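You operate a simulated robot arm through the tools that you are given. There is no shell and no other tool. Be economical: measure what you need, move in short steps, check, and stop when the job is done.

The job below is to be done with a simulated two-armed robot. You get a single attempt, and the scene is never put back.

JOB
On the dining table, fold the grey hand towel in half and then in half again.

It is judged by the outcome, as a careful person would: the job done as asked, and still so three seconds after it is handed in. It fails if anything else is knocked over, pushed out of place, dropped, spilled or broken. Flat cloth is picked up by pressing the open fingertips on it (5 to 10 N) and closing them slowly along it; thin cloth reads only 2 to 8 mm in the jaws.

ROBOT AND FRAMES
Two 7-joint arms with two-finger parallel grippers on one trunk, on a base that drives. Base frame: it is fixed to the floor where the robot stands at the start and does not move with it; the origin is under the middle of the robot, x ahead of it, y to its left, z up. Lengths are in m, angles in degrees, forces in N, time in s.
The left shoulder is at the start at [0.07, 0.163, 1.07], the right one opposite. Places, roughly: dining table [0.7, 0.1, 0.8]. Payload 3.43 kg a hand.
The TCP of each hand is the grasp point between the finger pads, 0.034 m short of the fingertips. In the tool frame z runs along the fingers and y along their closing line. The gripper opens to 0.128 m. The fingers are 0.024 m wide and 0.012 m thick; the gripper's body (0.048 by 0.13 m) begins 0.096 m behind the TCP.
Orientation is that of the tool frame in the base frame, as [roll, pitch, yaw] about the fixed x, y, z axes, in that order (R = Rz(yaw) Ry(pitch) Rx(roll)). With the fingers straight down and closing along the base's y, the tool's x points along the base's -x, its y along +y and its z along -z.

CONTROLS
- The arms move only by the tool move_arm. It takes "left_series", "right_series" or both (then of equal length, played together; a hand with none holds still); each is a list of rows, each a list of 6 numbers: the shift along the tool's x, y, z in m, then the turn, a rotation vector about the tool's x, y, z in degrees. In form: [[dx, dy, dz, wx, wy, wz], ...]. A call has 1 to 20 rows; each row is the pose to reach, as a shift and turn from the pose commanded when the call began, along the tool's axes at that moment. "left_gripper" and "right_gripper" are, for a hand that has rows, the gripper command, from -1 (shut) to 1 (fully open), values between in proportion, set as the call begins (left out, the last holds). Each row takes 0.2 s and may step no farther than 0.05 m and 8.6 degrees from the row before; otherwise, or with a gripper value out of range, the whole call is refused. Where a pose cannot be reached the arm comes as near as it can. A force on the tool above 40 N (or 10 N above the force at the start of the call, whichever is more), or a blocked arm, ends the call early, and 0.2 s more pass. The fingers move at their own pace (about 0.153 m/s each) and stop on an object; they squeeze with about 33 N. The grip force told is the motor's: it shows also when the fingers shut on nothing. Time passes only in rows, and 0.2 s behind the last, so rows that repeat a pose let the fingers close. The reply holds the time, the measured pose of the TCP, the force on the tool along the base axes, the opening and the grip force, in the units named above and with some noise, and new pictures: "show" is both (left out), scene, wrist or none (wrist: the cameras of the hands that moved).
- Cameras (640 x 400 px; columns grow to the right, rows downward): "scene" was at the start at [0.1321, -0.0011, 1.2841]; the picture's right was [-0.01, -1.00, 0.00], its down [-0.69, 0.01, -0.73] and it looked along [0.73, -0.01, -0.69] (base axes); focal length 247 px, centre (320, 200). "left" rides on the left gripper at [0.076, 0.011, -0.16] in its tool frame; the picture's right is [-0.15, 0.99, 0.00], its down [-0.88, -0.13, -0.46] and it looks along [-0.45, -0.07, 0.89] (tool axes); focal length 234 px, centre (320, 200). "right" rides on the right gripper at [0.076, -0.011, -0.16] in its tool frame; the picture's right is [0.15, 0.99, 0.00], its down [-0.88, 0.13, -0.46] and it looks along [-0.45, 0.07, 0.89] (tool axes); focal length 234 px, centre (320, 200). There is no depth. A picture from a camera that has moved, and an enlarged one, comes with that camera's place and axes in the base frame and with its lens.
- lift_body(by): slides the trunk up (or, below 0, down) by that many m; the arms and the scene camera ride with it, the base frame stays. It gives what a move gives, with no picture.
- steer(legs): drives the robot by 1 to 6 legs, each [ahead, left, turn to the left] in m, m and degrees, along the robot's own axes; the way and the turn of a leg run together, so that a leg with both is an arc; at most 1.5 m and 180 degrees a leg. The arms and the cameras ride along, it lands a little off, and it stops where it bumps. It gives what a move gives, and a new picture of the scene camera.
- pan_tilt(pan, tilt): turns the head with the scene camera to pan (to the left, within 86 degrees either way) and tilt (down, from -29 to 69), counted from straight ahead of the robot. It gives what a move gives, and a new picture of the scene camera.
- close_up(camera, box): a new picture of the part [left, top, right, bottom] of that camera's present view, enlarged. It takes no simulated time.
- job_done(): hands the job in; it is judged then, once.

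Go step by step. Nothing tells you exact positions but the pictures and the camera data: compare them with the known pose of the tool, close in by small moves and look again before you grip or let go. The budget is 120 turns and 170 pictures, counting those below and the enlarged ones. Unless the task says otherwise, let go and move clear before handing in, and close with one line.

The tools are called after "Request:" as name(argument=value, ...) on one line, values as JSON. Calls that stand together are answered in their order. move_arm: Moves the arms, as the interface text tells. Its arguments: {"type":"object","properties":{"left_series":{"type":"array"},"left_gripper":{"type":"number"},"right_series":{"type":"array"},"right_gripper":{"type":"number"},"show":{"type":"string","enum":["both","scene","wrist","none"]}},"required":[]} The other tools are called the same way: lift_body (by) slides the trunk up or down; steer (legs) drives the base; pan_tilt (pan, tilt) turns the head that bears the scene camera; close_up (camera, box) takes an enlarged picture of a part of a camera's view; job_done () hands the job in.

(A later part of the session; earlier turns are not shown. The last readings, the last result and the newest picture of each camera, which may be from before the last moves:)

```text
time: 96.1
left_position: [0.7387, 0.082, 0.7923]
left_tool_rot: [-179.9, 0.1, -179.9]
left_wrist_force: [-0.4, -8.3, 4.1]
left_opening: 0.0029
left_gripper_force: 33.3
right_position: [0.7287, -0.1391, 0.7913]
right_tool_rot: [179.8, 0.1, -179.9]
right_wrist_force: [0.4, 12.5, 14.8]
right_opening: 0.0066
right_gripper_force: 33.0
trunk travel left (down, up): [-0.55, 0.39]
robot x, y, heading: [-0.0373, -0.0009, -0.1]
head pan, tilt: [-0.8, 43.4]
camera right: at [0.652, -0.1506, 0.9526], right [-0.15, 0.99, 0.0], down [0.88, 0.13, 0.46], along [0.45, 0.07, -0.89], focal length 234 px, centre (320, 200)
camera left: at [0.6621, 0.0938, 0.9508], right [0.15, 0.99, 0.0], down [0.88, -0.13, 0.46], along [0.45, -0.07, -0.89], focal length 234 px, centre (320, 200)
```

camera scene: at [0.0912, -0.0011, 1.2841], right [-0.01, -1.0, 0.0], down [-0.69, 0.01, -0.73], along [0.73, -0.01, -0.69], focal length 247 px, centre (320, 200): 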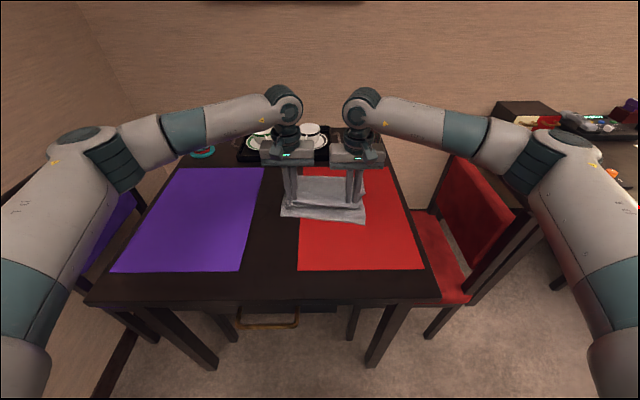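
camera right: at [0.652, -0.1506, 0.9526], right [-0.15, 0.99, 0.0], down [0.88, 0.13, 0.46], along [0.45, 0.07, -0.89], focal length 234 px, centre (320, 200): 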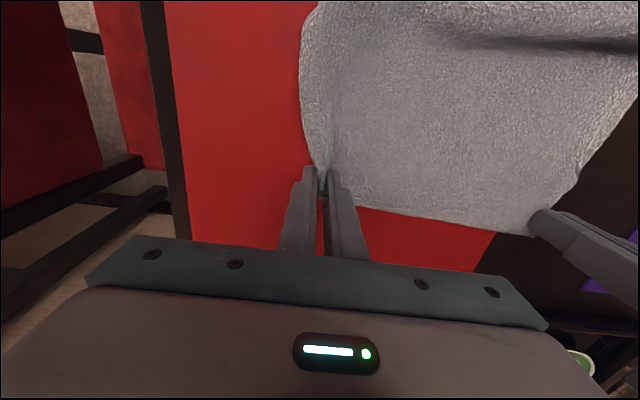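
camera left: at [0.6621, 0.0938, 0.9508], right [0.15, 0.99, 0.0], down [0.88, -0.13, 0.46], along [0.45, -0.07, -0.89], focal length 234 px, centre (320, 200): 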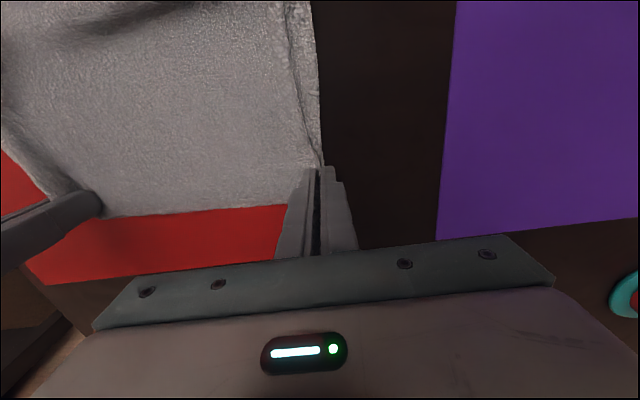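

Held (2.9 and 6.6 mm). Lifting to hang while moving slightly toward me.

Request:
move_arm(left_series=[[0.0, -0.002, -0.03, 0, 0, 0], [0.005, -0.004, -0.06, 0, 0, 0], [0.015, -0.004, -0.09, 0, 0, 0], [0.03, -0.004, -0.12, 0, 0, 0], [0.045, -0.004, -0.15, 0, 0, 0], [0.06, -0.004, -0.175, 0, 0, 0], [0.075, -0.004, -0.2, 0, 0, 0], [0.09, -0.004, -0.22, 0, 0, 0], [0.105, -0.004, -0.24, 0, 0, 0], [0.115, -0.004, -0.26, 0, 0, 0], [0.115, -0.004, -0.26, 0, 0, 0], [0.115, -0.004, -0.26, 0, 0, 0]], right_series=[[0.0, 0.002, -0.03, 0, 0, 0], [0.005, 0.004, -0.06, 0, 0, 0], [0.015, 0.004, -0.09, 0, 0, 0], [0.03, 0.004, -0.12, 0, 0, 0], [0.045, 0.004, -0.15, 0, 0, 0], [0.06, 0.004, -0.175, 0, 0, 0], [0.075, 0.004, -0.2, 0, 0, 0], [0.085, 0.004, -0.22, 0, 0, 0], [0.095, 0.004, -0.24, 0, 0, 0], [0.105, 0.004, -0.26, 0, 0, 0], [0.105, 0.004, -0.26, 0, 0, 0], [0.105, 0.004, -0.26, 0, 0, 0]], show="both")

Request:
close_up(camera="scene", box=[230, 80, 410, 230])

```text
time: 98.7
left_position: [0.6247, 0.0779, 1.0494]
left_tool_rot: [-179.9, 0.1, -180.0]
left_wrist_force: [0.6, -1.2, 0.6]
left_opening: 0.0025
left_gripper_force: 33.2
right_position: [0.624, -0.1365, 1.0505]
right_tool_rot: [180.0, 0.0, 180.0]
right_wrist_force: [0.4, 0.9, 0.7]
right_opening: 0.0063
right_gripper_force: 33.0
trunk travel left (down, up): [-0.55, 0.39]
robot x, y, heading: [-0.0397, 0.0015, -0.2]
head pan, tilt: [-0.8, 43.4]
camera scene: at [0.0904, -0.0011, 1.2842], right [-0.01, -1.0, 0.0], down [-0.69, 0.01, -0.73], along [0.73, -0.01, -0.69], focal length 247 px, centre (320, 200)
camera right: at [0.548, -0.1479, 1.2115], right [-0.15, 0.99, 0.0], down [0.88, 0.13, 0.46], along [0.45, 0.07, -0.89], focal length 234 px, centre (320, 200)
camera left: at [0.5486, 0.0894, 1.2086], right [0.15, 0.99, 0.0], down [0.88, -0.13, 0.46], along [0.45, -0.07, -0.89], focal length 234 px, centre (320, 200)
```

scene: 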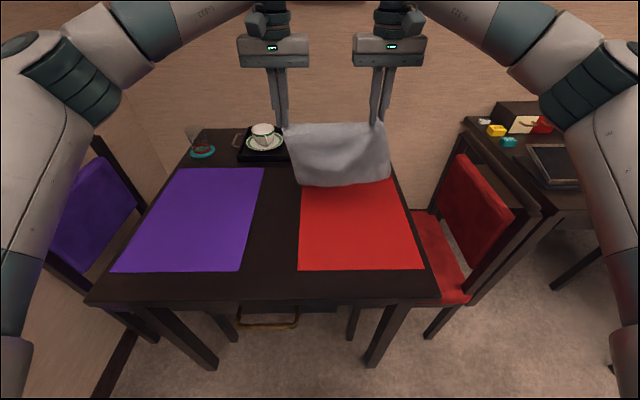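
right: 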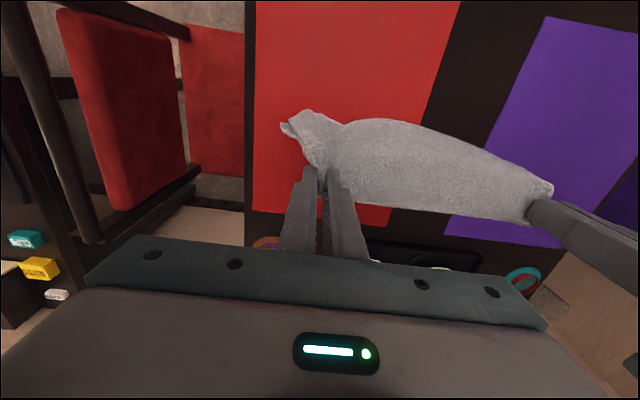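
left: 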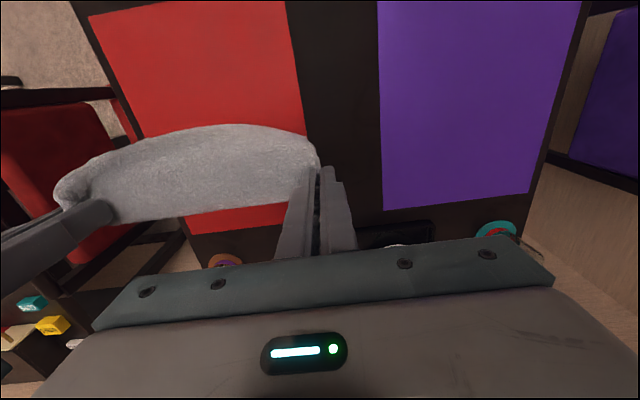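

```text
2.67 times, centred on (320, 155) of scene
camera zoom: at [0.0904, -0.0011, 1.2842], right [-0.01, -1.0, 0.0], down [-0.69, 0.01, -0.73], along [0.73, -0.01, -0.69], focal length 660 px, centre (320, 320)
```

zoom: 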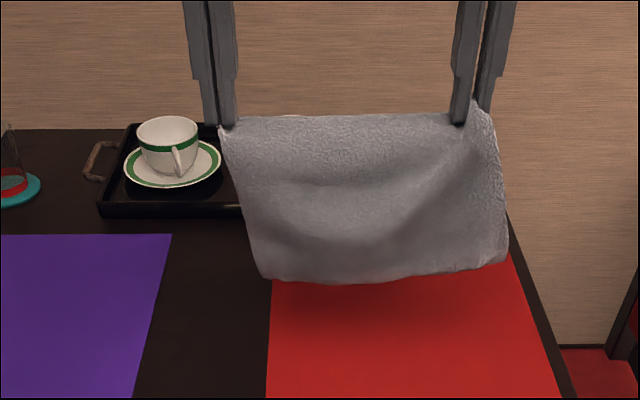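

It hangs smooth with both layers about equal in length. Now I'll lay it down hem first (hem at x≈0.50), drawing the hands outward as they descend.

Request:
move_arm(left_series=[[0.025, 0, 0, 0, 0, 0], [0.05, 0, 0, 0, 0, 0], [0.075, 0, 0.01, 0, 0, 0], [0.1, 0, 0.02, 0, 0, 0], [0.1245, 0, 0.035, 0, 0, 0], [0.1245, 0, 0.055, 0, 0, 0], [0.1045, 0, 0.065, 0, 0, 0], [0.0845, 0, 0.075, 0, 0, 0], [0.0645, 0, 0.085, 0, 0, 0], [0.0395, 0, 0.1, 0, 0, 0], [0.0145, 0, 0.115, 0, 0, 0], [-0.0055, 0, 0.13, 0, 0, 0], [-0.0255, 0, 0.15, 0, 0, 0], [-0.0405, 0, 0.17, 0, 0, 0], [-0.0505, 0, 0.19, 0, 0, 0], [-0.0575, 0, 0.21, 0, 0, 0], [-0.0625, 0, 0.23, 0, 0, 0], [-0.0655, 0, 0.246, 0, 0, 0], [-0.0655, 0, 0.25, 0, 0, 0]], right_series=[[0.025, 0, 0, 0, 0, 0], [0.05, 0, 0, 0, 0, 0], [0.075, 0, 0.01, 0, 0, 0], [0.1, 0, 0.02, 0, 0, 0], [0.1245, 0, 0.035, 0, 0, 0], [0.1245, 0, 0.055, 0, 0, 0], [0.1045, 0, 0.065, 0, 0, 0], [0.0845, 0, 0.075, 0, 0, 0], [0.0645, 0, 0.085, 0, 0, 0], [0.0395, 0, 0.1, 0, 0, 0], [0.0145, 0, 0.115, 0, 0, 0], [-0.0055, 0, 0.13, 0, 0, 0], [-0.0255, 0, 0.15, 0, 0, 0], [-0.0405, 0, 0.17, 0, 0, 0], [-0.0505, 0, 0.19, 0, 0, 0], [-0.0575, 0, 0.21, 0, 0, 0], [-0.0625, 0, 0.23, 0, 0, 0], [-0.0655, 0, 0.246, 0, 0, 0], [-0.0655, 0, 0.25, 0, 0, 0]], show="both")

Request:
close_up(camera="scene", box=[230, 140, 410, 260])

```text
time: 102.7
left_position: [0.6908, 0.0772, 0.8011]
left_tool_rot: [180.0, 0.0, -179.9]
left_wrist_force: [0.4, -2.1, 0.1]
left_opening: 0.0024
left_gripper_force: 32.7
right_position: [0.6913, -0.1357, 0.8002]
right_tool_rot: [180.0, 0.1, -180.0]
right_wrist_force: [0.4, 2.2, -0.4]
right_opening: 0.0061
right_gripper_force: 32.8
trunk travel left (down, up): [-0.55, 0.39]
robot x, y, heading: [-0.039, -0.0006, -0.1]
head pan, tilt: [-0.8, 43.4]
camera scene: at [0.0905, -0.001, 1.2842], right [-0.01, -1.0, 0.0], down [-0.69, 0.01, -0.73], along [0.73, -0.01, -0.69], focal length 247 px, centre (320, 200)
camera right: at [0.615, -0.1476, 0.9609], right [-0.15, 0.99, 0.0], down [0.88, 0.13, 0.46], along [0.45, 0.07, -0.89], focal length 234 px, centre (320, 200)
camera left: at [0.6145, 0.09, 0.9592], right [0.15, 0.99, 0.0], down [0.88, -0.13, 0.46], along [0.45, -0.07, -0.89], focal length 234 px, centre (320, 200)
```

scene: 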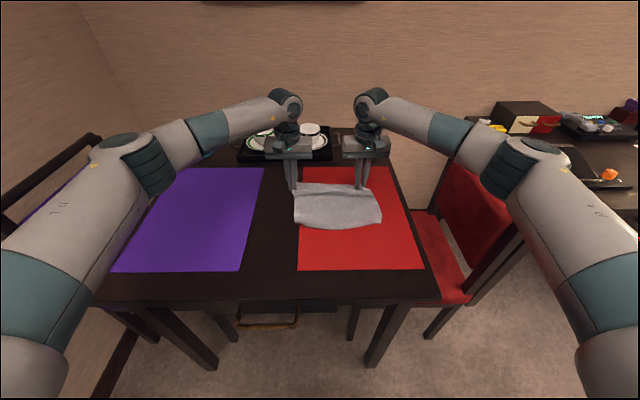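
right: 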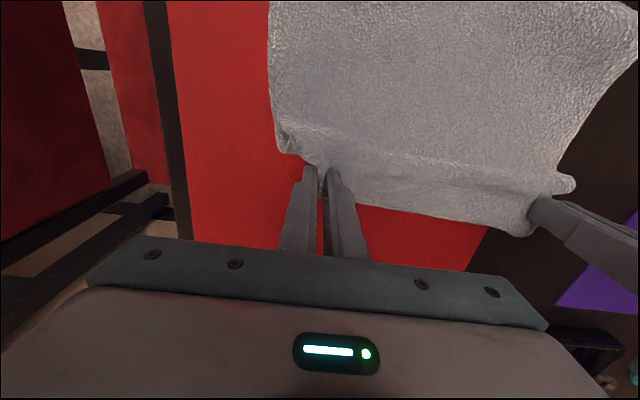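
left: 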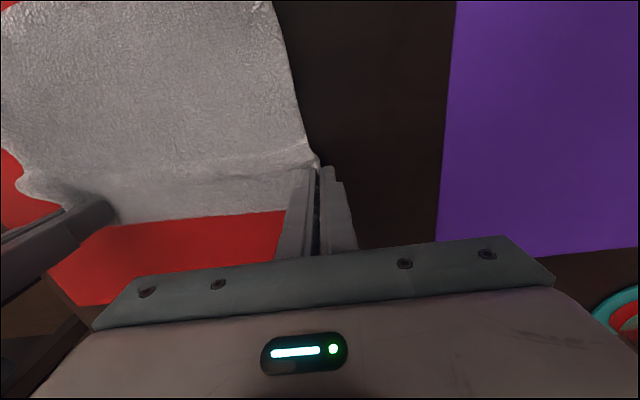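

```text
3.33 times, centred on (320, 200) of scene
camera zoom: at [0.0905, -0.001, 1.2842], right [-0.01, -1.0, 0.0], down [-0.69, 0.01, -0.73], along [0.73, -0.01, -0.69], focal length 825 px, centre (320, 200)
```

zoom: 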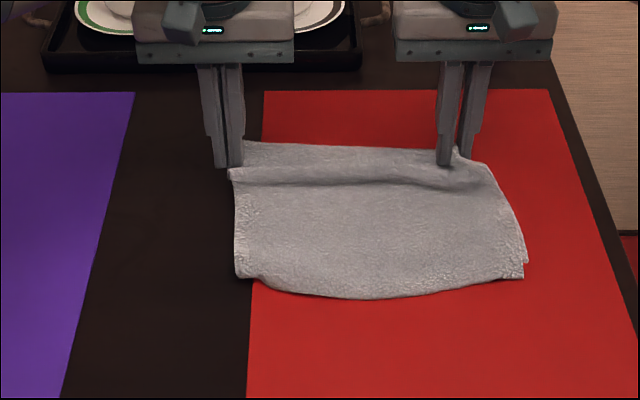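

Very good: smooth, both hems aligned at x≈0.55, fold held at x≈0.70. Keeping the grip, I'll now arc the folded edge back over onto the hem for the second fold.

Request:
move_arm(left_series=[[0.0, 0, -0.012, 0, 0, 0], [0.002, 0, -0.025, 0, 0, 0], [0.007, 0, -0.038, 0, 0, 0], [0.015, 0, -0.05, 0, 0, 0], [0.025, 0, -0.06, 0, 0, 0], [0.037, 0, -0.067, 0, 0, 0], [0.05, 0, -0.071, 0, 0, 0], [0.064, 0, -0.072, 0, 0, 0], [0.078, 0, -0.07, 0, 0, 0], [0.091, 0, -0.065, 0, 0, 0], [0.103, 0, -0.057, 0, 0, 0], [0.113, 0, -0.047, 0, 0, 0], [0.12, 0, -0.036, 0, 0, 0], [0.125, 0, -0.025, 0, 0, 0]], right_series=[[0.0, 0, -0.012, 0, 0, 0], [0.002, 0, -0.025, 0, 0, 0], [0.007, 0, -0.038, 0, 0, 0], [0.015, 0, -0.05, 0, 0, 0], [0.025, 0, -0.06, 0, 0, 0], [0.037, 0, -0.067, 0, 0, 0], [0.05, 0, -0.071, 0, 0, 0], [0.064, 0, -0.072, 0, 0, 0], [0.078, 0, -0.07, 0, 0, 0], [0.091, 0, -0.065, 0, 0, 0], [0.103, 0, -0.057, 0, 0, 0], [0.113, 0, -0.047, 0, 0, 0], [0.12, 0, -0.036, 0, 0, 0], [0.125, 0, -0.025, 0, 0, 0]], show="both")

Request:
close_up(camera="scene", box=[230, 140, 410, 260])

```text
time: 105.7
left_position: [0.5654, 0.0774, 0.8237]
left_tool_rot: [-180.0, -0.1, 180.0]
left_wrist_force: [0.5, -0.3, 0.9]
left_opening: 0.0024
left_gripper_force: 32.6
right_position: [0.5662, -0.1358, 0.8243]
right_tool_rot: [180.0, 0.0, -179.9]
right_wrist_force: [0.2, 0.6, 0.1]
right_opening: 0.0061
right_gripper_force: 33.5
trunk travel left (down, up): [-0.55, 0.39]
robot x, y, heading: [-0.0408, -0.0006, 0.1]
head pan, tilt: [-0.8, 43.4]
camera scene: at [0.091, -0.0011, 1.2841], right [-0.01, -1.0, 0.0], down [-0.69, 0.01, -0.73], along [0.73, -0.01, -0.69], focal length 247 px, centre (320, 200)
camera right: at [0.4893, -0.1476, 0.9851], right [-0.15, 0.99, 0.0], down [0.88, 0.13, 0.46], along [0.45, 0.07, -0.89], focal length 234 px, centre (320, 200)
camera left: at [0.4897, 0.0894, 0.9834], right [0.15, 0.99, 0.0], down [0.88, -0.13, 0.46], along [0.45, -0.07, -0.89], focal length 234 px, centre (320, 200)
```

scene: 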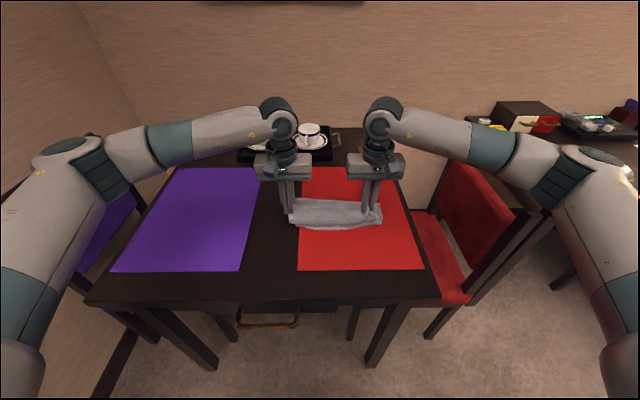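
right: 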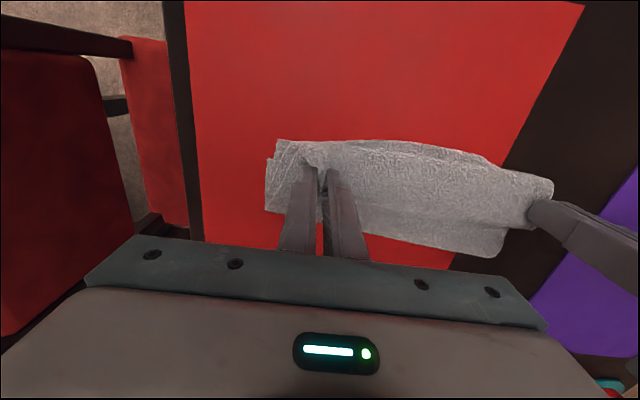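
left: 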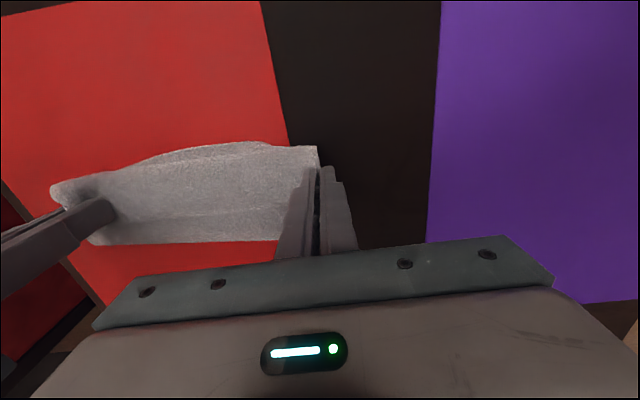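

```text
3.33 times, centred on (320, 200) of scene
camera zoom: at [0.091, -0.0011, 1.2841], right [-0.01, -1.0, 0.0], down [-0.69, 0.01, -0.73], along [0.73, -0.01, -0.69], focal length 825 px, centre (320, 200)
```

zoom: 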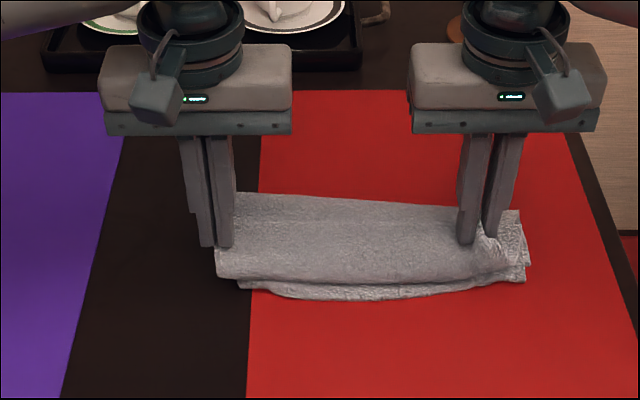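

The second fold is over; the top sits about 2 cm left of the bottom, so I'll shift 2 cm right while lowering.

Request:
move_arm(left_series=[[0, -0.007, 0.0, 0, 0, 0], [0, -0.014, 0.005, 0, 0, 0], [0, -0.021, 0.01, 0, 0, 0], [0, -0.022, 0.017, 0, 0, 0], [0, -0.022, 0.022, 0, 0, 0], [0, -0.022, 0.022, 0, 0, 0]], right_series=[[0, -0.007, 0.0, 0, 0, 0], [0, -0.014, 0.005, 0, 0, 0], [0, -0.021, 0.01, 0, 0, 0], [0, -0.022, 0.017, 0, 0, 0], [0, -0.022, 0.022, 0, 0, 0], [0, -0.022, 0.022, 0, 0, 0]], show="wrist")

Request:
close_up(camera="scene", box=[230, 140, 410, 260])

```text
time: 107.1
left_position: [0.5655, 0.0562, 0.8025]
left_tool_rot: [-179.9, 0.0, -180.0]
left_wrist_force: [0.3, -2.5, 3.2]
left_opening: 0.0024
left_gripper_force: 33.2
right_position: [0.565, -0.1579, 0.8032]
right_tool_rot: [180.0, 0.2, -179.9]
right_wrist_force: [0.8, 5.8, 6.7]
right_opening: 0.0062
right_gripper_force: 32.6
trunk travel left (down, up): [-0.55, 0.39]
robot x, y, heading: [-0.0423, -0.0018, -0.1]
head pan, tilt: [-0.8, 43.4]
camera right: at [0.4892, -0.1695, 0.9647], right [-0.15, 0.99, 0.0], down [0.88, 0.13, 0.46], along [0.45, 0.07, -0.89], focal length 234 px, centre (320, 200)
camera left: at [0.489, 0.068, 0.9621], right [0.15, 0.99, 0.0], down [0.88, -0.13, 0.46], along [0.45, -0.07, -0.89], focal length 234 px, centre (320, 200)
```

right: 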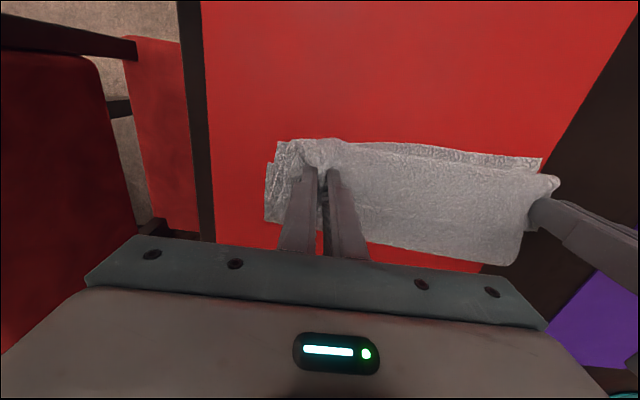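
left: 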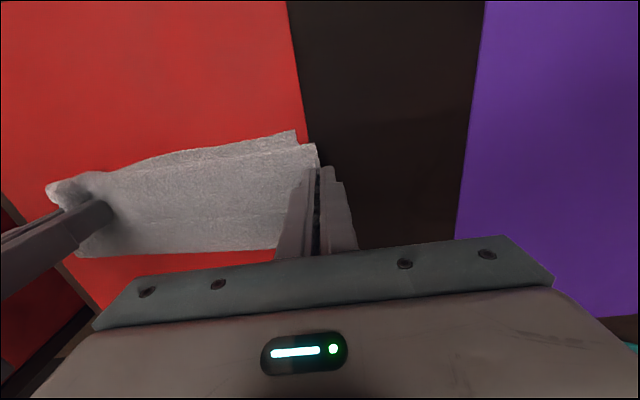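

```text
3.33 times, centred on (320, 200) of scene
camera zoom: at [0.09, -0.0007, 1.2843], right [-0.01, -1.0, 0.0], down [-0.69, 0.01, -0.73], along [0.73, -0.01, -0.69], focal length 825 px, centre (320, 200)
```

zoom: 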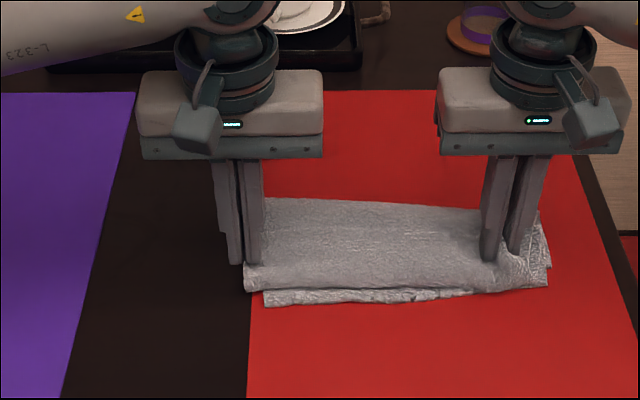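

Nearly aligned. Releasing gradually and lifting straight up.

Request:
move_arm(left_series=[[0, 0, 0, 0, 0, 0], [0, 0, 0, 0, 0, 0]], right_series=[[0, 0, 0, 0, 0, 0], [0, 0, 0, 0, 0, 0]], left_gripper=-0.7, right_gripper=-0.7, show="none")

Request:
move_arm(left_series=[[0, 0, 0, 0, 0, 0], [0, 0, 0, 0, 0, 0]], right_series=[[0, 0, 0, 0, 0, 0], [0, 0, 0, 0, 0, 0]], left_gripper=-0.35, right_gripper=-0.35, show="none")

Request:
move_arm(left_series=[[0, 0, -0.03, 0, 0, 0], [0, 0.01, -0.06, 0, 0, 0], [0, 0.045, -0.09, 0, 0, 0], [0, 0.09, -0.1, 0, 0, 0], [0, 0.135, -0.1, 0, 0, 0]], right_series=[[0, 0, -0.03, 0, 0, 0], [0, -0.005, -0.06, 0, 0, 0], [0, -0.03, -0.09, 0, 0, 0], [0, -0.06, -0.1, 0, 0, 0], [0, -0.09, -0.1, 0, 0, 0]], show="wrist")

Request:
close_up(camera="scene", box=[240, 150, 400, 250])

```text
time: 107.7
left_position: [0.5638, 0.0563, 0.8025]
left_tool_rot: [179.9, 0.0, 180.0]
left_wrist_force: [0.4, 1.0, 1.2]
left_opening: 0.0187
left_gripper_force: 0.0
right_position: [0.5653, -0.1586, 0.8029]
right_tool_rot: [180.0, 0.0, 180.0]
right_wrist_force: [0.8, -2.6, 7.5]
right_opening: 0.0178
right_gripper_force: 0.1
trunk travel left (down, up): [-0.55, 0.39]
robot x, y, heading: [-0.0418, 0.0041, 0.1]
head pan, tilt: [-0.8, 43.4]
```

```text
time: 108.3
left_position: [0.5652, 0.0551, 0.803]
left_tool_rot: [180.0, 0.0, 179.9]
left_wrist_force: [-0.7, 0.1, 1.5]
left_opening: 0.0412
left_gripper_force: 0.1
right_position: [0.5658, -0.1573, 0.804]
right_tool_rot: [-179.9, 0.1, 180.0]
right_wrist_force: [-0.3, -1.9, 7.2]
right_opening: 0.0404
right_gripper_force: 0.1
trunk travel left (down, up): [-0.55, 0.39]
robot x, y, heading: [-0.0448, -0.0029, -0.1]
head pan, tilt: [-0.8, 43.4]
```

```text
time: 109.5
left_position: [0.5644, 0.1919, 0.9029]
left_tool_rot: [-180.0, 0.1, -180.0]
left_wrist_force: [0.4, -0.8, -0.5]
left_opening: 0.0416
left_gripper_force: 0.1
right_position: [0.5652, -0.2478, 0.9037]
right_tool_rot: [180.0, -0.1, -179.9]
right_wrist_force: [-0.3, 0.2, -0.1]
right_opening: 0.0416
right_gripper_force: 0.1
trunk travel left (down, up): [-0.55, 0.39]
robot x, y, heading: [-0.0424, 0.0006, -0.3]
head pan, tilt: [-0.8, 43.4]
camera right: at [0.4878, -0.2595, 1.0644], right [-0.15, 0.99, 0.0], down [0.88, 0.13, 0.46], along [0.45, 0.07, -0.89], focal length 234 px, centre (320, 200)
camera left: at [0.4892, 0.2037, 1.0613], right [0.15, 0.99, 0.0], down [0.88, -0.13, 0.46], along [0.45, -0.07, -0.89], focal length 234 px, centre (320, 200)
```

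right: 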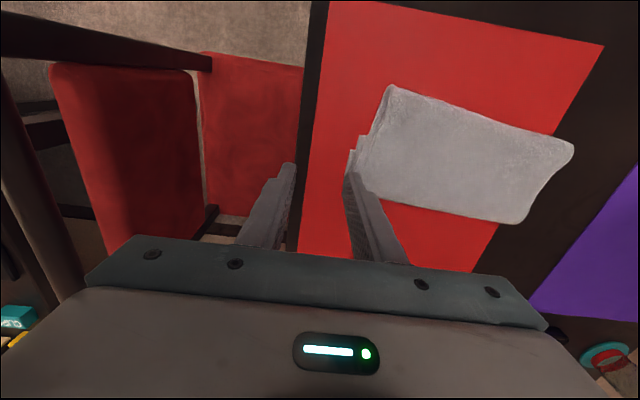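
left: 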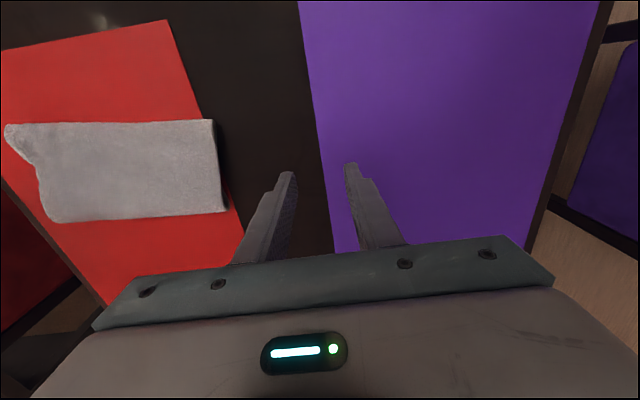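

```text
4.00 times, centred on (320, 200) of scene
camera zoom: at [0.09, -0.0005, 1.2842], right [-0.01, -1.0, 0.0], down [-0.69, 0.01, -0.73], along [0.73, -0.01, -0.69], focal length 990 px, centre (320, 200)
```

zoom: 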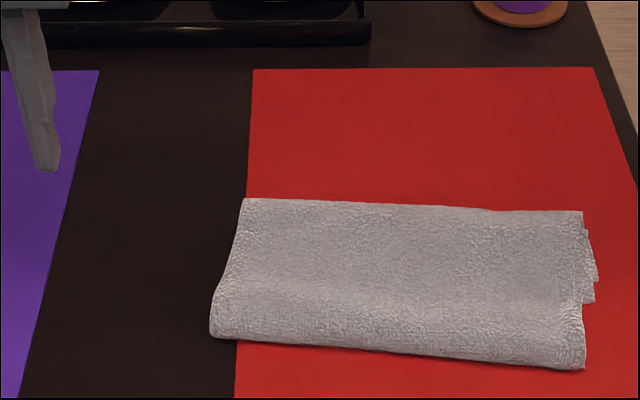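

It looks tidy from above, but the top part overshoots the hidden hem by 4–6 cm (the bend relaxed on release again). I'll re-grip that overhanging two-layer edge at its corners, peel the second fold ~3 cm further out, and re-lay it.

Request:
move_arm(left_series=[[0.015, -0.035, 0, 0, 0, 0], [0.03, -0.07, 0, 0, 0, 0], [0.039, -0.11, 0, 0, 0, 0], [0.039, -0.134, 0.03, 0, 0, 0], [0.039, -0.134, 0.065, 0, 0, 0], [0.039, -0.134, 0.1, 0, 0, 0], [0.039, -0.134, 0.106, 0, 0, 0], [0.039, -0.134, 0.106, 0, 0, 0]], right_series=[[0.02, 0.02, 0, 0, 0, 0], [0.04, 0.04, 0, 0, 0, 0], [0.067, 0.065, 0, 0, 0, 0], [0.067, 0.083, 0.03, 0, 0, 0], [0.067, 0.083, 0.065, 0, 0, 0], [0.067, 0.083, 0.1, 0, 0, 0], [0.067, 0.083, 0.106, 0, 0, 0], [0.067, 0.083, 0.106, 0, 0, 0]], left_gripper=-0.2, right_gripper=-0.2, show="wrist")

```text
time: 111.3
left_position: [0.5271, 0.0572, 0.7959]
left_tool_rot: [179.9, 0.0, 179.9]
left_wrist_force: [0.6, -0.3, 3.0]
left_opening: 0.0512
left_gripper_force: 0.1
right_position: [0.499, -0.1653, 0.7959]
right_tool_rot: [180.0, 0.0, 180.0]
right_wrist_force: [0.3, 0.1, -0.5]
right_opening: 0.0511
right_gripper_force: 0.1
trunk travel left (down, up): [-0.55, 0.39]
robot x, y, heading: [-0.0448, 0.0019, 0.1]
head pan, tilt: [-0.8, 43.4]
camera right: at [0.4223, -0.177, 0.957], right [-0.15, 0.99, 0.0], down [0.88, 0.13, 0.46], along [0.45, 0.07, -0.89], focal length 234 px, centre (320, 200)
camera left: at [0.4504, 0.0693, 0.9554], right [0.15, 0.99, 0.0], down [0.88, -0.13, 0.46], along [0.45, -0.07, -0.89], focal length 234 px, centre (320, 200)
```

right: 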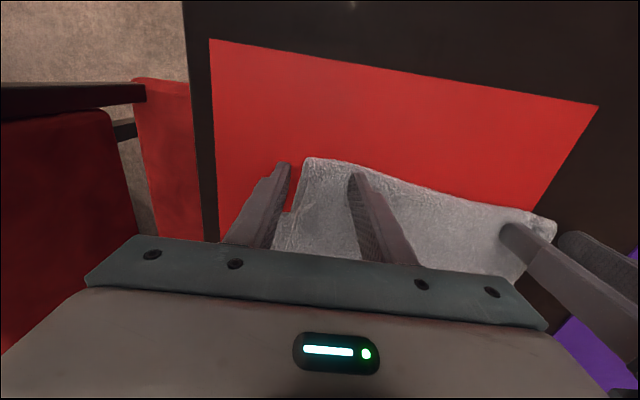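
left: 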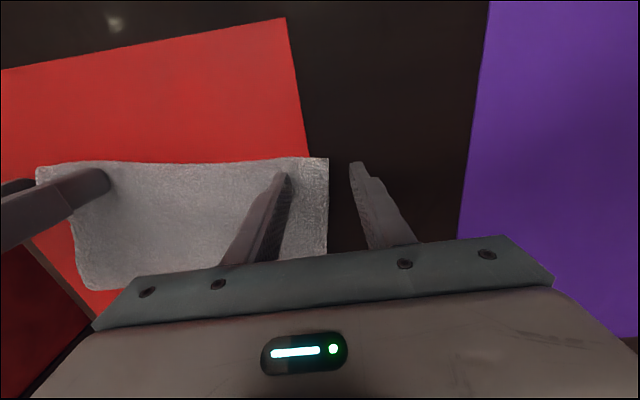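

Request:
move_arm(left_series=[[0, 0, 0.002, 0, 0, 0], [0, 0, 0.002, 0, 0, 0]], right_series=[[0, 0, 0.003, 0, 0, 0], [0, 0, 0.0045, 0, 0, 0]], show="none")

Request:
move_arm(left_series=[[0, 0, 0.0, 0, 0, 0], [0, 0, 0.0, 0, 0, 0]], right_series=[[0, 0, 0, 0, 0, 0], [0, 0, 0, 0, 0, 0]], left_gripper=-0.5, right_gripper=-0.5, show="none")

Request:
move_arm(left_series=[[0, 0, 0, 0, 0, 0]], right_series=[[0, 0, 0, 0, 0, 0]], left_gripper=-0.7, right_gripper=-0.7, show="none")

Request:
move_arm(left_series=[[0, 0, 0, 0, 0, 0], [0, 0, 0, 0, 0, 0], [0, 0, 0, 0, 0, 0]], right_series=[[0, 0, 0, 0, 0, 0], [0, 0, 0, 0, 0, 0], [0, 0, 0, 0, 0, 0]], left_gripper=-1, right_gripper=-1, show="wrist")

```text
time: 111.9
left_position: [0.5255, 0.0573, 0.7942]
left_tool_rot: [-179.9, 0.1, 180.0]
left_wrist_force: [0.3, -0.7, 5.5]
left_opening: 0.0513
left_gripper_force: 0.1
right_position: [0.4977, -0.1645, 0.7934]
right_tool_rot: [-180.0, 0.1, -179.9]
right_wrist_force: [0.4, 0.3, 4.9]
right_opening: 0.0512
right_gripper_force: 0.0
trunk travel left (down, up): [-0.55, 0.39]
robot x, y, heading: [-0.0435, 0.0001, -0.0]
head pan, tilt: [-0.8, 43.4]
```

```text
time: 112.5
left_position: [0.5261, 0.0574, 0.7952]
left_tool_rot: [-180.0, 0.0, 180.0]
left_wrist_force: [-0.5, -2.9, 3.4]
left_opening: 0.0334
left_gripper_force: 1.2
right_position: [0.4981, -0.1657, 0.7928]
right_tool_rot: [-180.0, 0.0, -180.0]
right_wrist_force: [0.7, 0.3, 5.2]
right_opening: 0.0326
right_gripper_force: 0.1
trunk travel left (down, up): [-0.55, 0.39]
robot x, y, heading: [-0.0381, -0.0013, 0.1]
head pan, tilt: [-0.8, 43.4]
```

```text
time: 112.9
left_position: [0.5261, 0.0571, 0.7949]
left_tool_rot: [180.0, 0.0, 180.0]
left_wrist_force: [-0.5, 1.2, 2.0]
left_opening: 0.0186
left_gripper_force: 0.0
right_position: [0.4992, -0.1663, 0.7932]
right_tool_rot: [-180.0, 0.1, 180.0]
right_wrist_force: [-0.1, -1.2, 6.3]
right_opening: 0.019
right_gripper_force: 0.1
trunk travel left (down, up): [-0.55, 0.39]
robot x, y, heading: [-0.0397, 0.0038, 0.1]
head pan, tilt: [-0.8, 43.4]
```

```text
time: 113.7
left_position: [0.5258, 0.0567, 0.7965]
left_tool_rot: [-179.9, 0.0, 179.9]
left_wrist_force: [-0.2, -4.9, 2.1]
left_opening: 0.0023
left_gripper_force: 32.9
right_position: [0.4974, -0.1664, 0.7917]
right_tool_rot: [180.0, 0.0, -179.8]
right_wrist_force: [0.8, 5.3, 7.1]
right_opening: 0.0053
right_gripper_force: 33.2
trunk travel left (down, up): [-0.55, 0.39]
robot x, y, heading: [-0.0431, -0.0012, 0.1]
head pan, tilt: [-0.8, 43.4]
camera right: at [0.422, -0.1765, 0.9536], right [-0.15, 0.99, 0.0], down [0.88, 0.13, 0.46], along [0.45, 0.07, -0.89], focal length 234 px, centre (320, 200)
camera left: at [0.4498, 0.0693, 0.9543], right [0.15, 0.99, 0.0], down [0.88, -0.13, 0.46], along [0.45, -0.07, -0.89], focal length 234 px, centre (320, 200)
```

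right: 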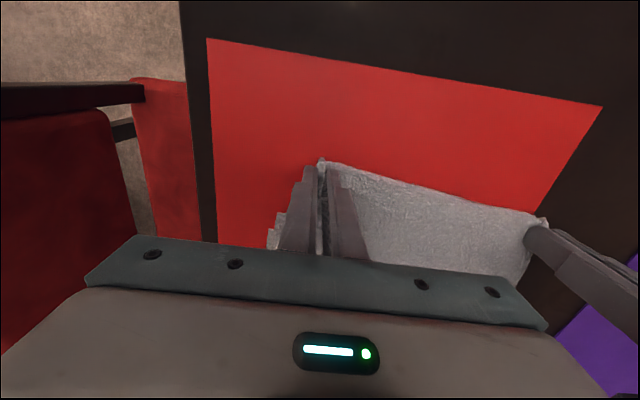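
left: 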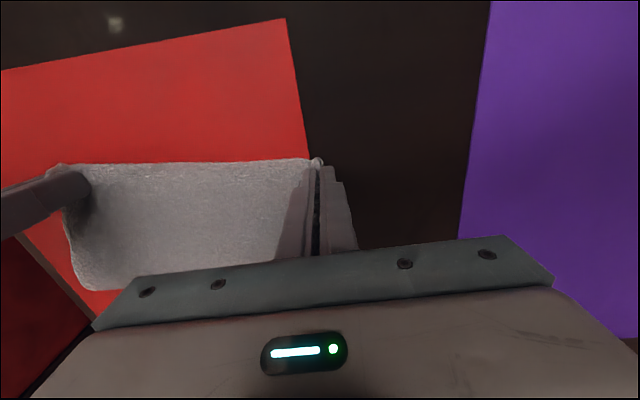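

Lifting to check that both layers came and the lower hem stayed.

Request:
move_arm(left_series=[[-0.001, 0, -0.02, 0, 0, 0], [-0.005, 0, -0.04, 0, 0, 0], [-0.012, 0, -0.06, 0, 0, 0], [-0.025, 0, -0.08, 0, 0, 0], [-0.025, 0, -0.08, 0, 0, 0]], right_series=[[-0.001, 0, -0.02, 0, 0, 0], [-0.008, 0, -0.04, 0, 0, 0], [-0.02, 0, -0.06, 0, 0, 0], [-0.04, 0, -0.08, 0, 0, 0], [-0.04, 0, -0.08, 0, 0, 0]], show="wrist")

Request:
close_up(camera="scene", box=[240, 150, 400, 250])

```text
time: 114.9
left_position: [0.5516, 0.0561, 0.8745]
left_tool_rot: [-179.9, 0.1, -179.9]
left_wrist_force: [0.1, -3.0, -0.7]
left_opening: 0.0024
left_gripper_force: 33.3
right_position: [0.5395, -0.1661, 0.8727]
right_tool_rot: [-179.9, 0.0, 180.0]
right_wrist_force: [-0.2, 2.6, 0.0]
right_opening: 0.0051
right_gripper_force: 32.9
trunk travel left (down, up): [-0.55, 0.39]
robot x, y, heading: [-0.0399, -0.0002, -0.1]
head pan, tilt: [-0.8, 43.4]
camera right: at [0.4622, -0.178, 1.0334], right [-0.15, 0.99, 0.0], down [0.88, 0.13, 0.46], along [0.45, 0.07, -0.89], focal length 234 px, centre (320, 200)
camera left: at [0.4755, 0.0681, 1.0342], right [0.15, 0.99, 0.0], down [0.88, -0.13, 0.46], along [0.45, -0.07, -0.89], focal length 234 px, centre (320, 200)
```

right: 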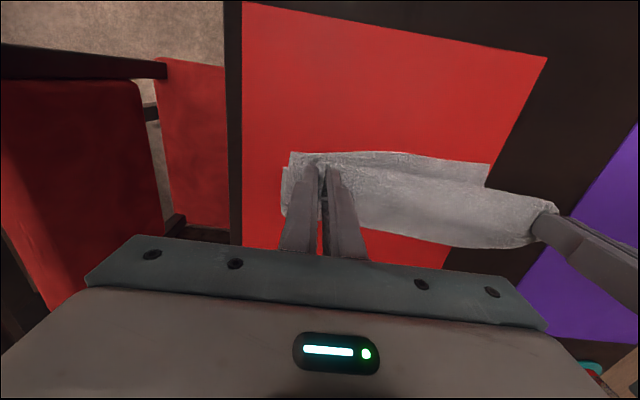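
left: 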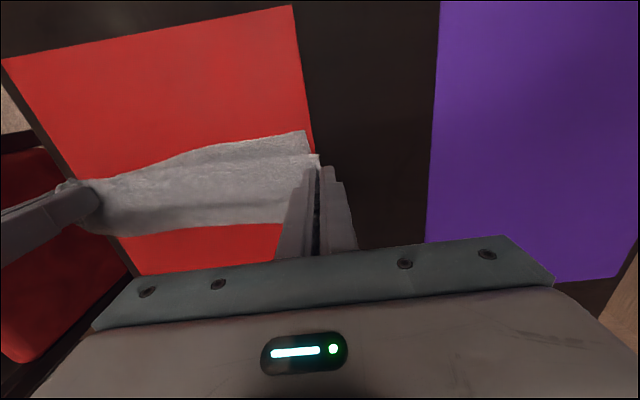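

```text
4.00 times, centred on (320, 200) of scene
camera zoom: at [0.0907, -0.0013, 1.2841], right [-0.01, -1.0, 0.0], down [-0.69, 0.01, -0.73], along [0.73, -0.01, -0.69], focal length 990 px, centre (320, 200)
```

zoom: 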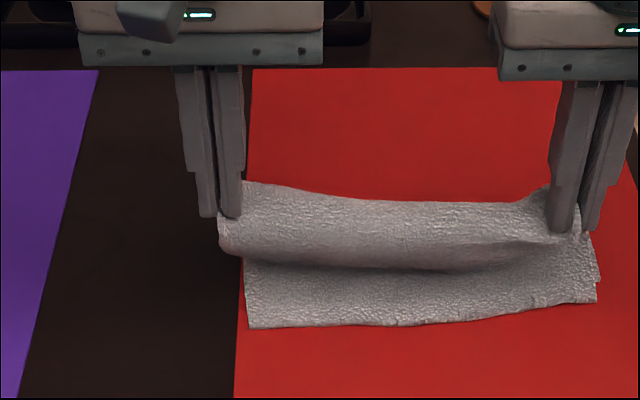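

The hem stayed flat (left (0.52, 0.04), right (0.54, -0.20)); only the right side was folded unevenly. I'll peel further out (more on the right), then fold back with a 2.5 cm rightward shift.

Request:
move_arm(left_series=[[-0.023, 0, -0.014, 0, 0, 0], [-0.048, 0, -0.02, 0, 0, 0], [-0.073, 0, -0.02, 0, 0, 0], [-0.093, 0, -0.014, 0, 0, 0], [-0.108, 0, -0.007, 0, 0, 0], [-0.108, 0, -0.007, 0, 0, 0], [-0.093, -0.003, -0.012, 0, 0, 0], [-0.078, -0.007, -0.014, 0, 0, 0], [-0.058, -0.011, -0.012, 0, 0, 0], [-0.04, -0.015, -0.005, 0, 0, 0], [-0.025, -0.019, 0.006, 0, 0, 0], [-0.014, -0.022, 0.02, 0, 0, 0], [-0.006, -0.025, 0.036, 0, 0, 0], [-0.005, -0.025, 0.048, 0, 0, 0]], right_series=[[-0.0355, 0, -0.012, 0, 0, 0], [-0.0705, 0, -0.018, 0, 0, 0], [-0.1055, 0, -0.016, 0, 0, 0], [-0.1355, 0, -0.008, 0, 0, 0], [-0.1605, 0, 0.005, 0, 0, 0], [-0.1605, 0, 0.005, 0, 0, 0], [-0.1455, -0.003, -0.003, 0, 0, 0], [-0.1285, -0.007, -0.01, 0, 0, 0], [-0.1105, -0.011, -0.01, 0, 0, 0], [-0.0935, -0.015, -0.004, 0, 0, 0], [-0.0775, -0.019, 0.007, 0, 0, 0], [-0.0645, -0.022, 0.022, 0, 0, 0], [-0.0555, -0.025, 0.038, 0, 0, 0], [-0.0505, -0.025, 0.05, 0, 0, 0]], show="wrist")

Request:
close_up(camera="scene", box=[240, 150, 400, 250])

```text
time: 117.9
left_position: [0.5569, 0.0315, 0.8281]
left_tool_rot: [-179.9, -0.1, -180.0]
left_wrist_force: [0.4, -3.4, 0.3]
left_opening: 0.0023
left_gripper_force: 33.0
right_position: [0.5908, -0.1878, 0.8221]
right_tool_rot: [179.9, 0.0, -180.0]
right_wrist_force: [-0.8, 3.7, -0.1]
right_opening: 0.0052
right_gripper_force: 33.3
trunk travel left (down, up): [-0.55, 0.39]
robot x, y, heading: [-0.0412, -0.0034, 0.2]
head pan, tilt: [-0.8, 43.4]
camera right: at [0.5129, -0.2013, 0.9831], right [-0.15, 0.99, 0.0], down [0.88, 0.13, 0.46], along [0.45, 0.07, -0.89], focal length 234 px, centre (320, 200)
camera left: at [0.4804, 0.0438, 0.9854], right [0.15, 0.99, 0.0], down [0.88, -0.13, 0.46], along [0.45, -0.07, -0.89], focal length 234 px, centre (320, 200)
```

right: 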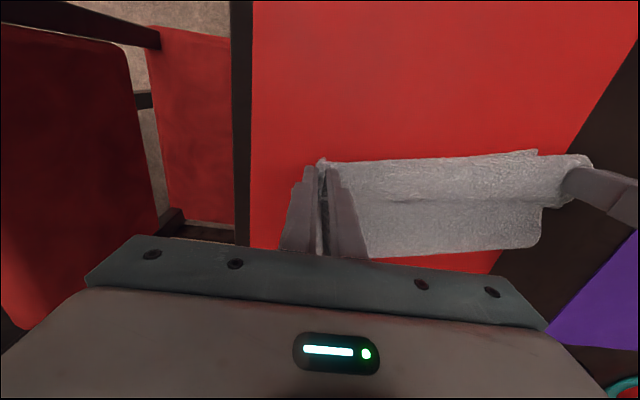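
left: 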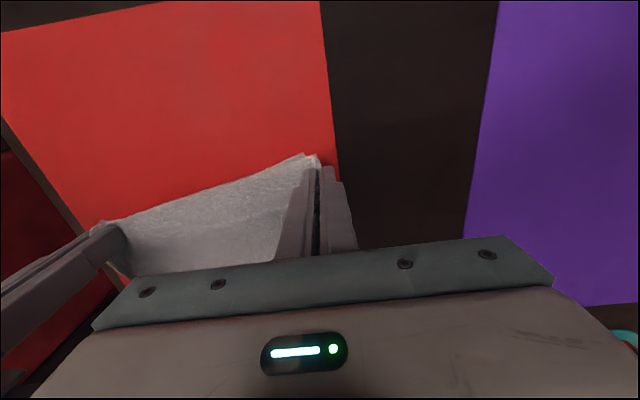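

```text
4.00 times, centred on (320, 200) of scene
camera zoom: at [0.091, -0.001, 1.2841], right [-0.01, -1.0, 0.0], down [-0.69, 0.01, -0.73], along [0.73, -0.01, -0.69], focal length 990 px, centre (320, 200)
```

zoom: 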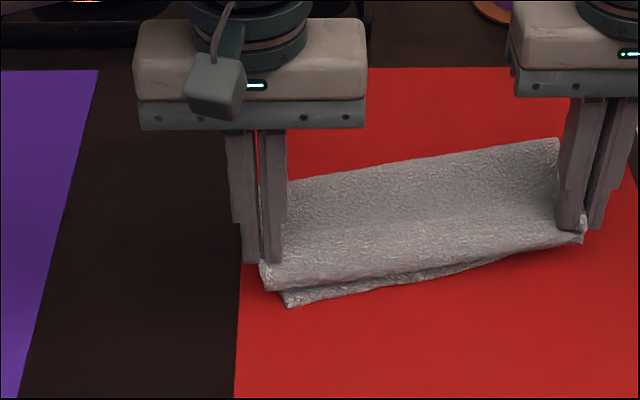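

The stack rotated slightly with the pull: hem is now at x≈0.542 (left) and ≈0.60 (right). I'll set the top edge accordingly with compensation and lower.

Request:
move_arm(left_series=[[-0.009, -0.006, -0.004, 0, 0, 0], [-0.018, -0.012, -0.002, 0, 0, 0], [-0.018, -0.014, 0.006, 0, 0, 0], [-0.018, -0.014, 0.015, 0, 0, 0], [-0.018, -0.014, 0.024, 0, 0, 0], [-0.018, -0.014, 0.026, 0, 0, 0]], right_series=[[-0.02, -0.004, -0.006, 0, 0, 0], [-0.04, -0.008, -0.006, 0, 0, 0], [-0.048, -0.01, 0.002, 0, 0, 0], [-0.048, -0.01, 0.01, 0, 0, 0], [-0.048, -0.01, 0.017, 0, 0, 0], [-0.048, -0.01, 0.02, 0, 0, 0]], show="none")

Request:
close_up(camera="scene", box=[240, 150, 400, 250])

Request:
close_up(camera="right", box=[220, 100, 640, 300])

```text
time: 119.3
left_position: [0.5745, 0.0176, 0.8021]
left_tool_rot: [-179.9, 0.1, -179.9]
left_wrist_force: [2.4, -6.8, 4.1]
left_opening: 0.0023
left_gripper_force: 33.1
right_position: [0.6378, -0.1995, 0.8022]
right_tool_rot: [180.0, 0.1, -179.9]
right_wrist_force: [-1.6, 6.1, 2.5]
right_opening: 0.0052
right_gripper_force: 33.2
trunk travel left (down, up): [-0.55, 0.39]
robot x, y, heading: [-0.0428, -0.0031, -0.1]
head pan, tilt: [-0.8, 43.4]
```

```text
4.00 times, centred on (320, 200) of scene
camera zoom: at [0.0901, -0.0011, 1.2843], right [-0.01, -1.0, 0.0], down [-0.69, 0.01, -0.73], along [0.73, -0.01, -0.69], focal length 990 px, centre (320, 200)
```

zoom: 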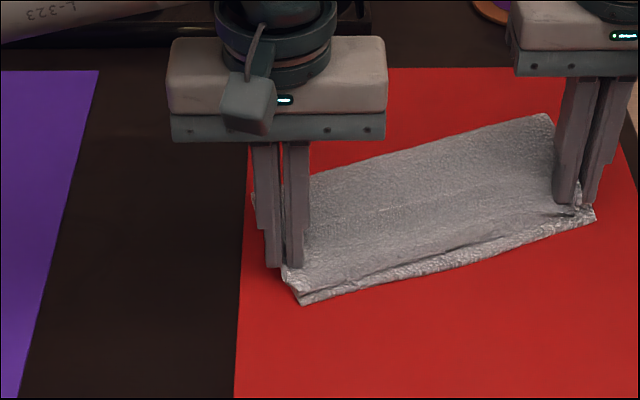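

```text
1.52 times, centred on (430, 200) of right
camera zoom: at [0.5604, -0.2117, 0.9635], right [-0.15, 0.99, 0.0], down [0.88, 0.13, 0.46], along [0.45, 0.07, -0.89], focal length 357 px, centre (152, 200)
```

zoom: 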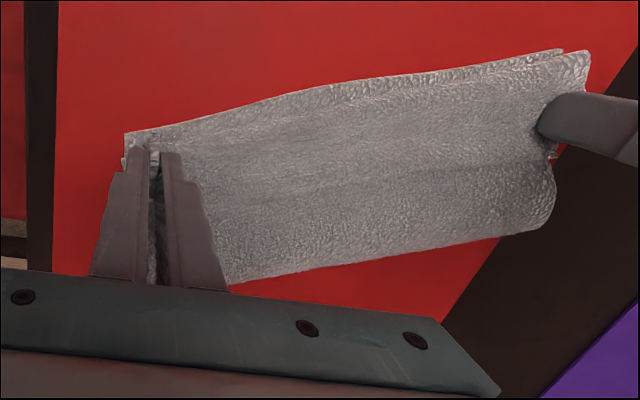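

Aligned all along with the hem peeking out about 1 cm. Releasing gradually.

Request:
move_arm(left_series=[[0, 0, 0, 0, 0, 0], [0, 0, 0, 0, 0, 0]], right_series=[[0, 0, 0, 0, 0, 0], [0, 0, 0, 0, 0, 0]], left_gripper=-0.75, right_gripper=-0.75, show="none")

Request:
move_arm(left_series=[[0, 0, 0, 0, 0, 0], [0, 0, 0, 0, 0, 0]], right_series=[[0, 0, 0, 0, 0, 0], [0, 0, 0, 0, 0, 0]], left_gripper=-0.45, right_gripper=-0.45, show="none")

Request:
move_arm(left_series=[[0, 0, -0.03, 0, 0, 0], [0, 0.01, -0.06, 0, 0, 0], [0, 0.045, -0.09, 0, 0, 0], [0, 0.09, -0.1, 0, 0, 0], [0, 0.135, -0.1, 0, 0, 0]], right_series=[[0, 0, -0.03, 0, 0, 0], [0, -0.005, -0.06, 0, 0, 0], [0, -0.03, -0.09, 0, 0, 0], [0, -0.06, -0.1, 0, 0, 0], [0, -0.08, -0.1, 0, 0, 0]], show="none")

Request:
close_up(camera="scene", box=[240, 150, 400, 250])

Request:
close_up(camera="right", box=[300, 60, 640, 260])

Request:
close_up(camera="left", box=[0, 60, 340, 280])

```text
time: 119.9
left_position: [0.5745, 0.0182, 0.8013]
left_tool_rot: [-179.9, -0.1, 180.0]
left_wrist_force: [-0.4, 0.1, 1.1]
left_opening: 0.0158
left_gripper_force: 0.1
right_position: [0.6365, -0.201, 0.8018]
right_tool_rot: [-179.9, 0.0, -180.0]
right_wrist_force: [0.0, -1.3, 2.6]
right_opening: 0.016
right_gripper_force: 0.1
trunk travel left (down, up): [-0.55, 0.39]
robot x, y, heading: [-0.0372, -0.0003, -0.1]
head pan, tilt: [-0.8, 43.4]
```

```text
time: 120.5
left_position: [0.5749, 0.0172, 0.8012]
left_tool_rot: [-180.0, 0.0, -180.0]
left_wrist_force: [-0.7, 0.7, 0.8]
left_opening: 0.0351
left_gripper_force: 0.1
right_position: [0.6375, -0.2002, 0.8021]
right_tool_rot: [-180.0, 0.0, -180.0]
right_wrist_force: [0.1, -0.5, 1.2]
right_opening: 0.035
right_gripper_force: 0.1
trunk travel left (down, up): [-0.55, 0.39]
robot x, y, heading: [-0.0428, 0.0021, 0.1]
head pan, tilt: [-0.8, 43.4]
```

```text
time: 121.7
left_position: [0.5738, 0.1553, 0.9022]
left_tool_rot: [-179.9, 0.0, 180.0]
left_wrist_force: [-0.7, 0.1, 0.4]
left_opening: 0.0351
left_gripper_force: 0.0
right_position: [0.6379, -0.28, 0.9028]
right_tool_rot: [-180.0, 0.0, -179.9]
right_wrist_force: [-0.7, -0.3, 0.1]
right_opening: 0.0353
right_gripper_force: 0.1
trunk travel left (down, up): [-0.55, 0.39]
robot x, y, heading: [-0.0416, 0.0013, -0.1]
head pan, tilt: [-0.8, 43.4]
```

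```text
4.00 times, centred on (320, 200) of scene
camera zoom: at [0.0902, 0.0001, 1.2842], right [-0.01, -1.0, 0.0], down [-0.69, 0.01, -0.73], along [0.73, -0.01, -0.69], focal length 990 px, centre (320, 200)
```

zoom: 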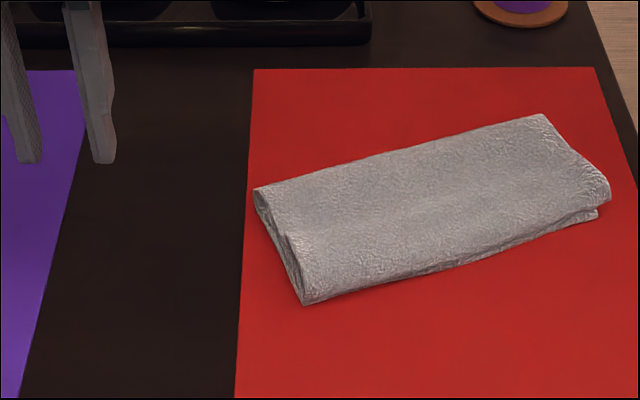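

```text
1.88 times, centred on (470, 160) of right
camera zoom: at [0.5605, -0.2911, 1.0639], right [-0.15, 0.99, 0.0], down [0.88, 0.13, 0.46], along [0.45, 0.07, -0.89], focal length 441 px, centre (38, 275)
```

zoom: 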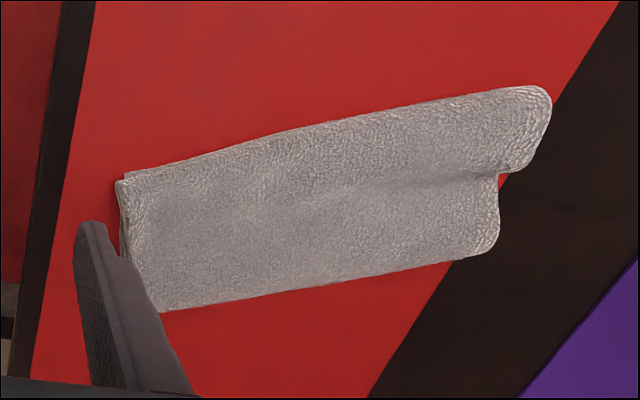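

```text
1.82 times, centred on (170, 170) of left
camera zoom: at [0.4981, 0.1668, 1.0603], right [0.15, 0.99, 0.0], down [0.88, -0.13, 0.46], along [0.45, -0.07, -0.89], focal length 426 px, centre (593, 254)
```

zoom: 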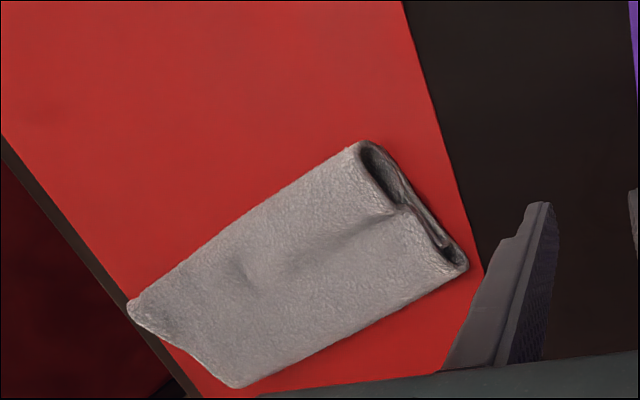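

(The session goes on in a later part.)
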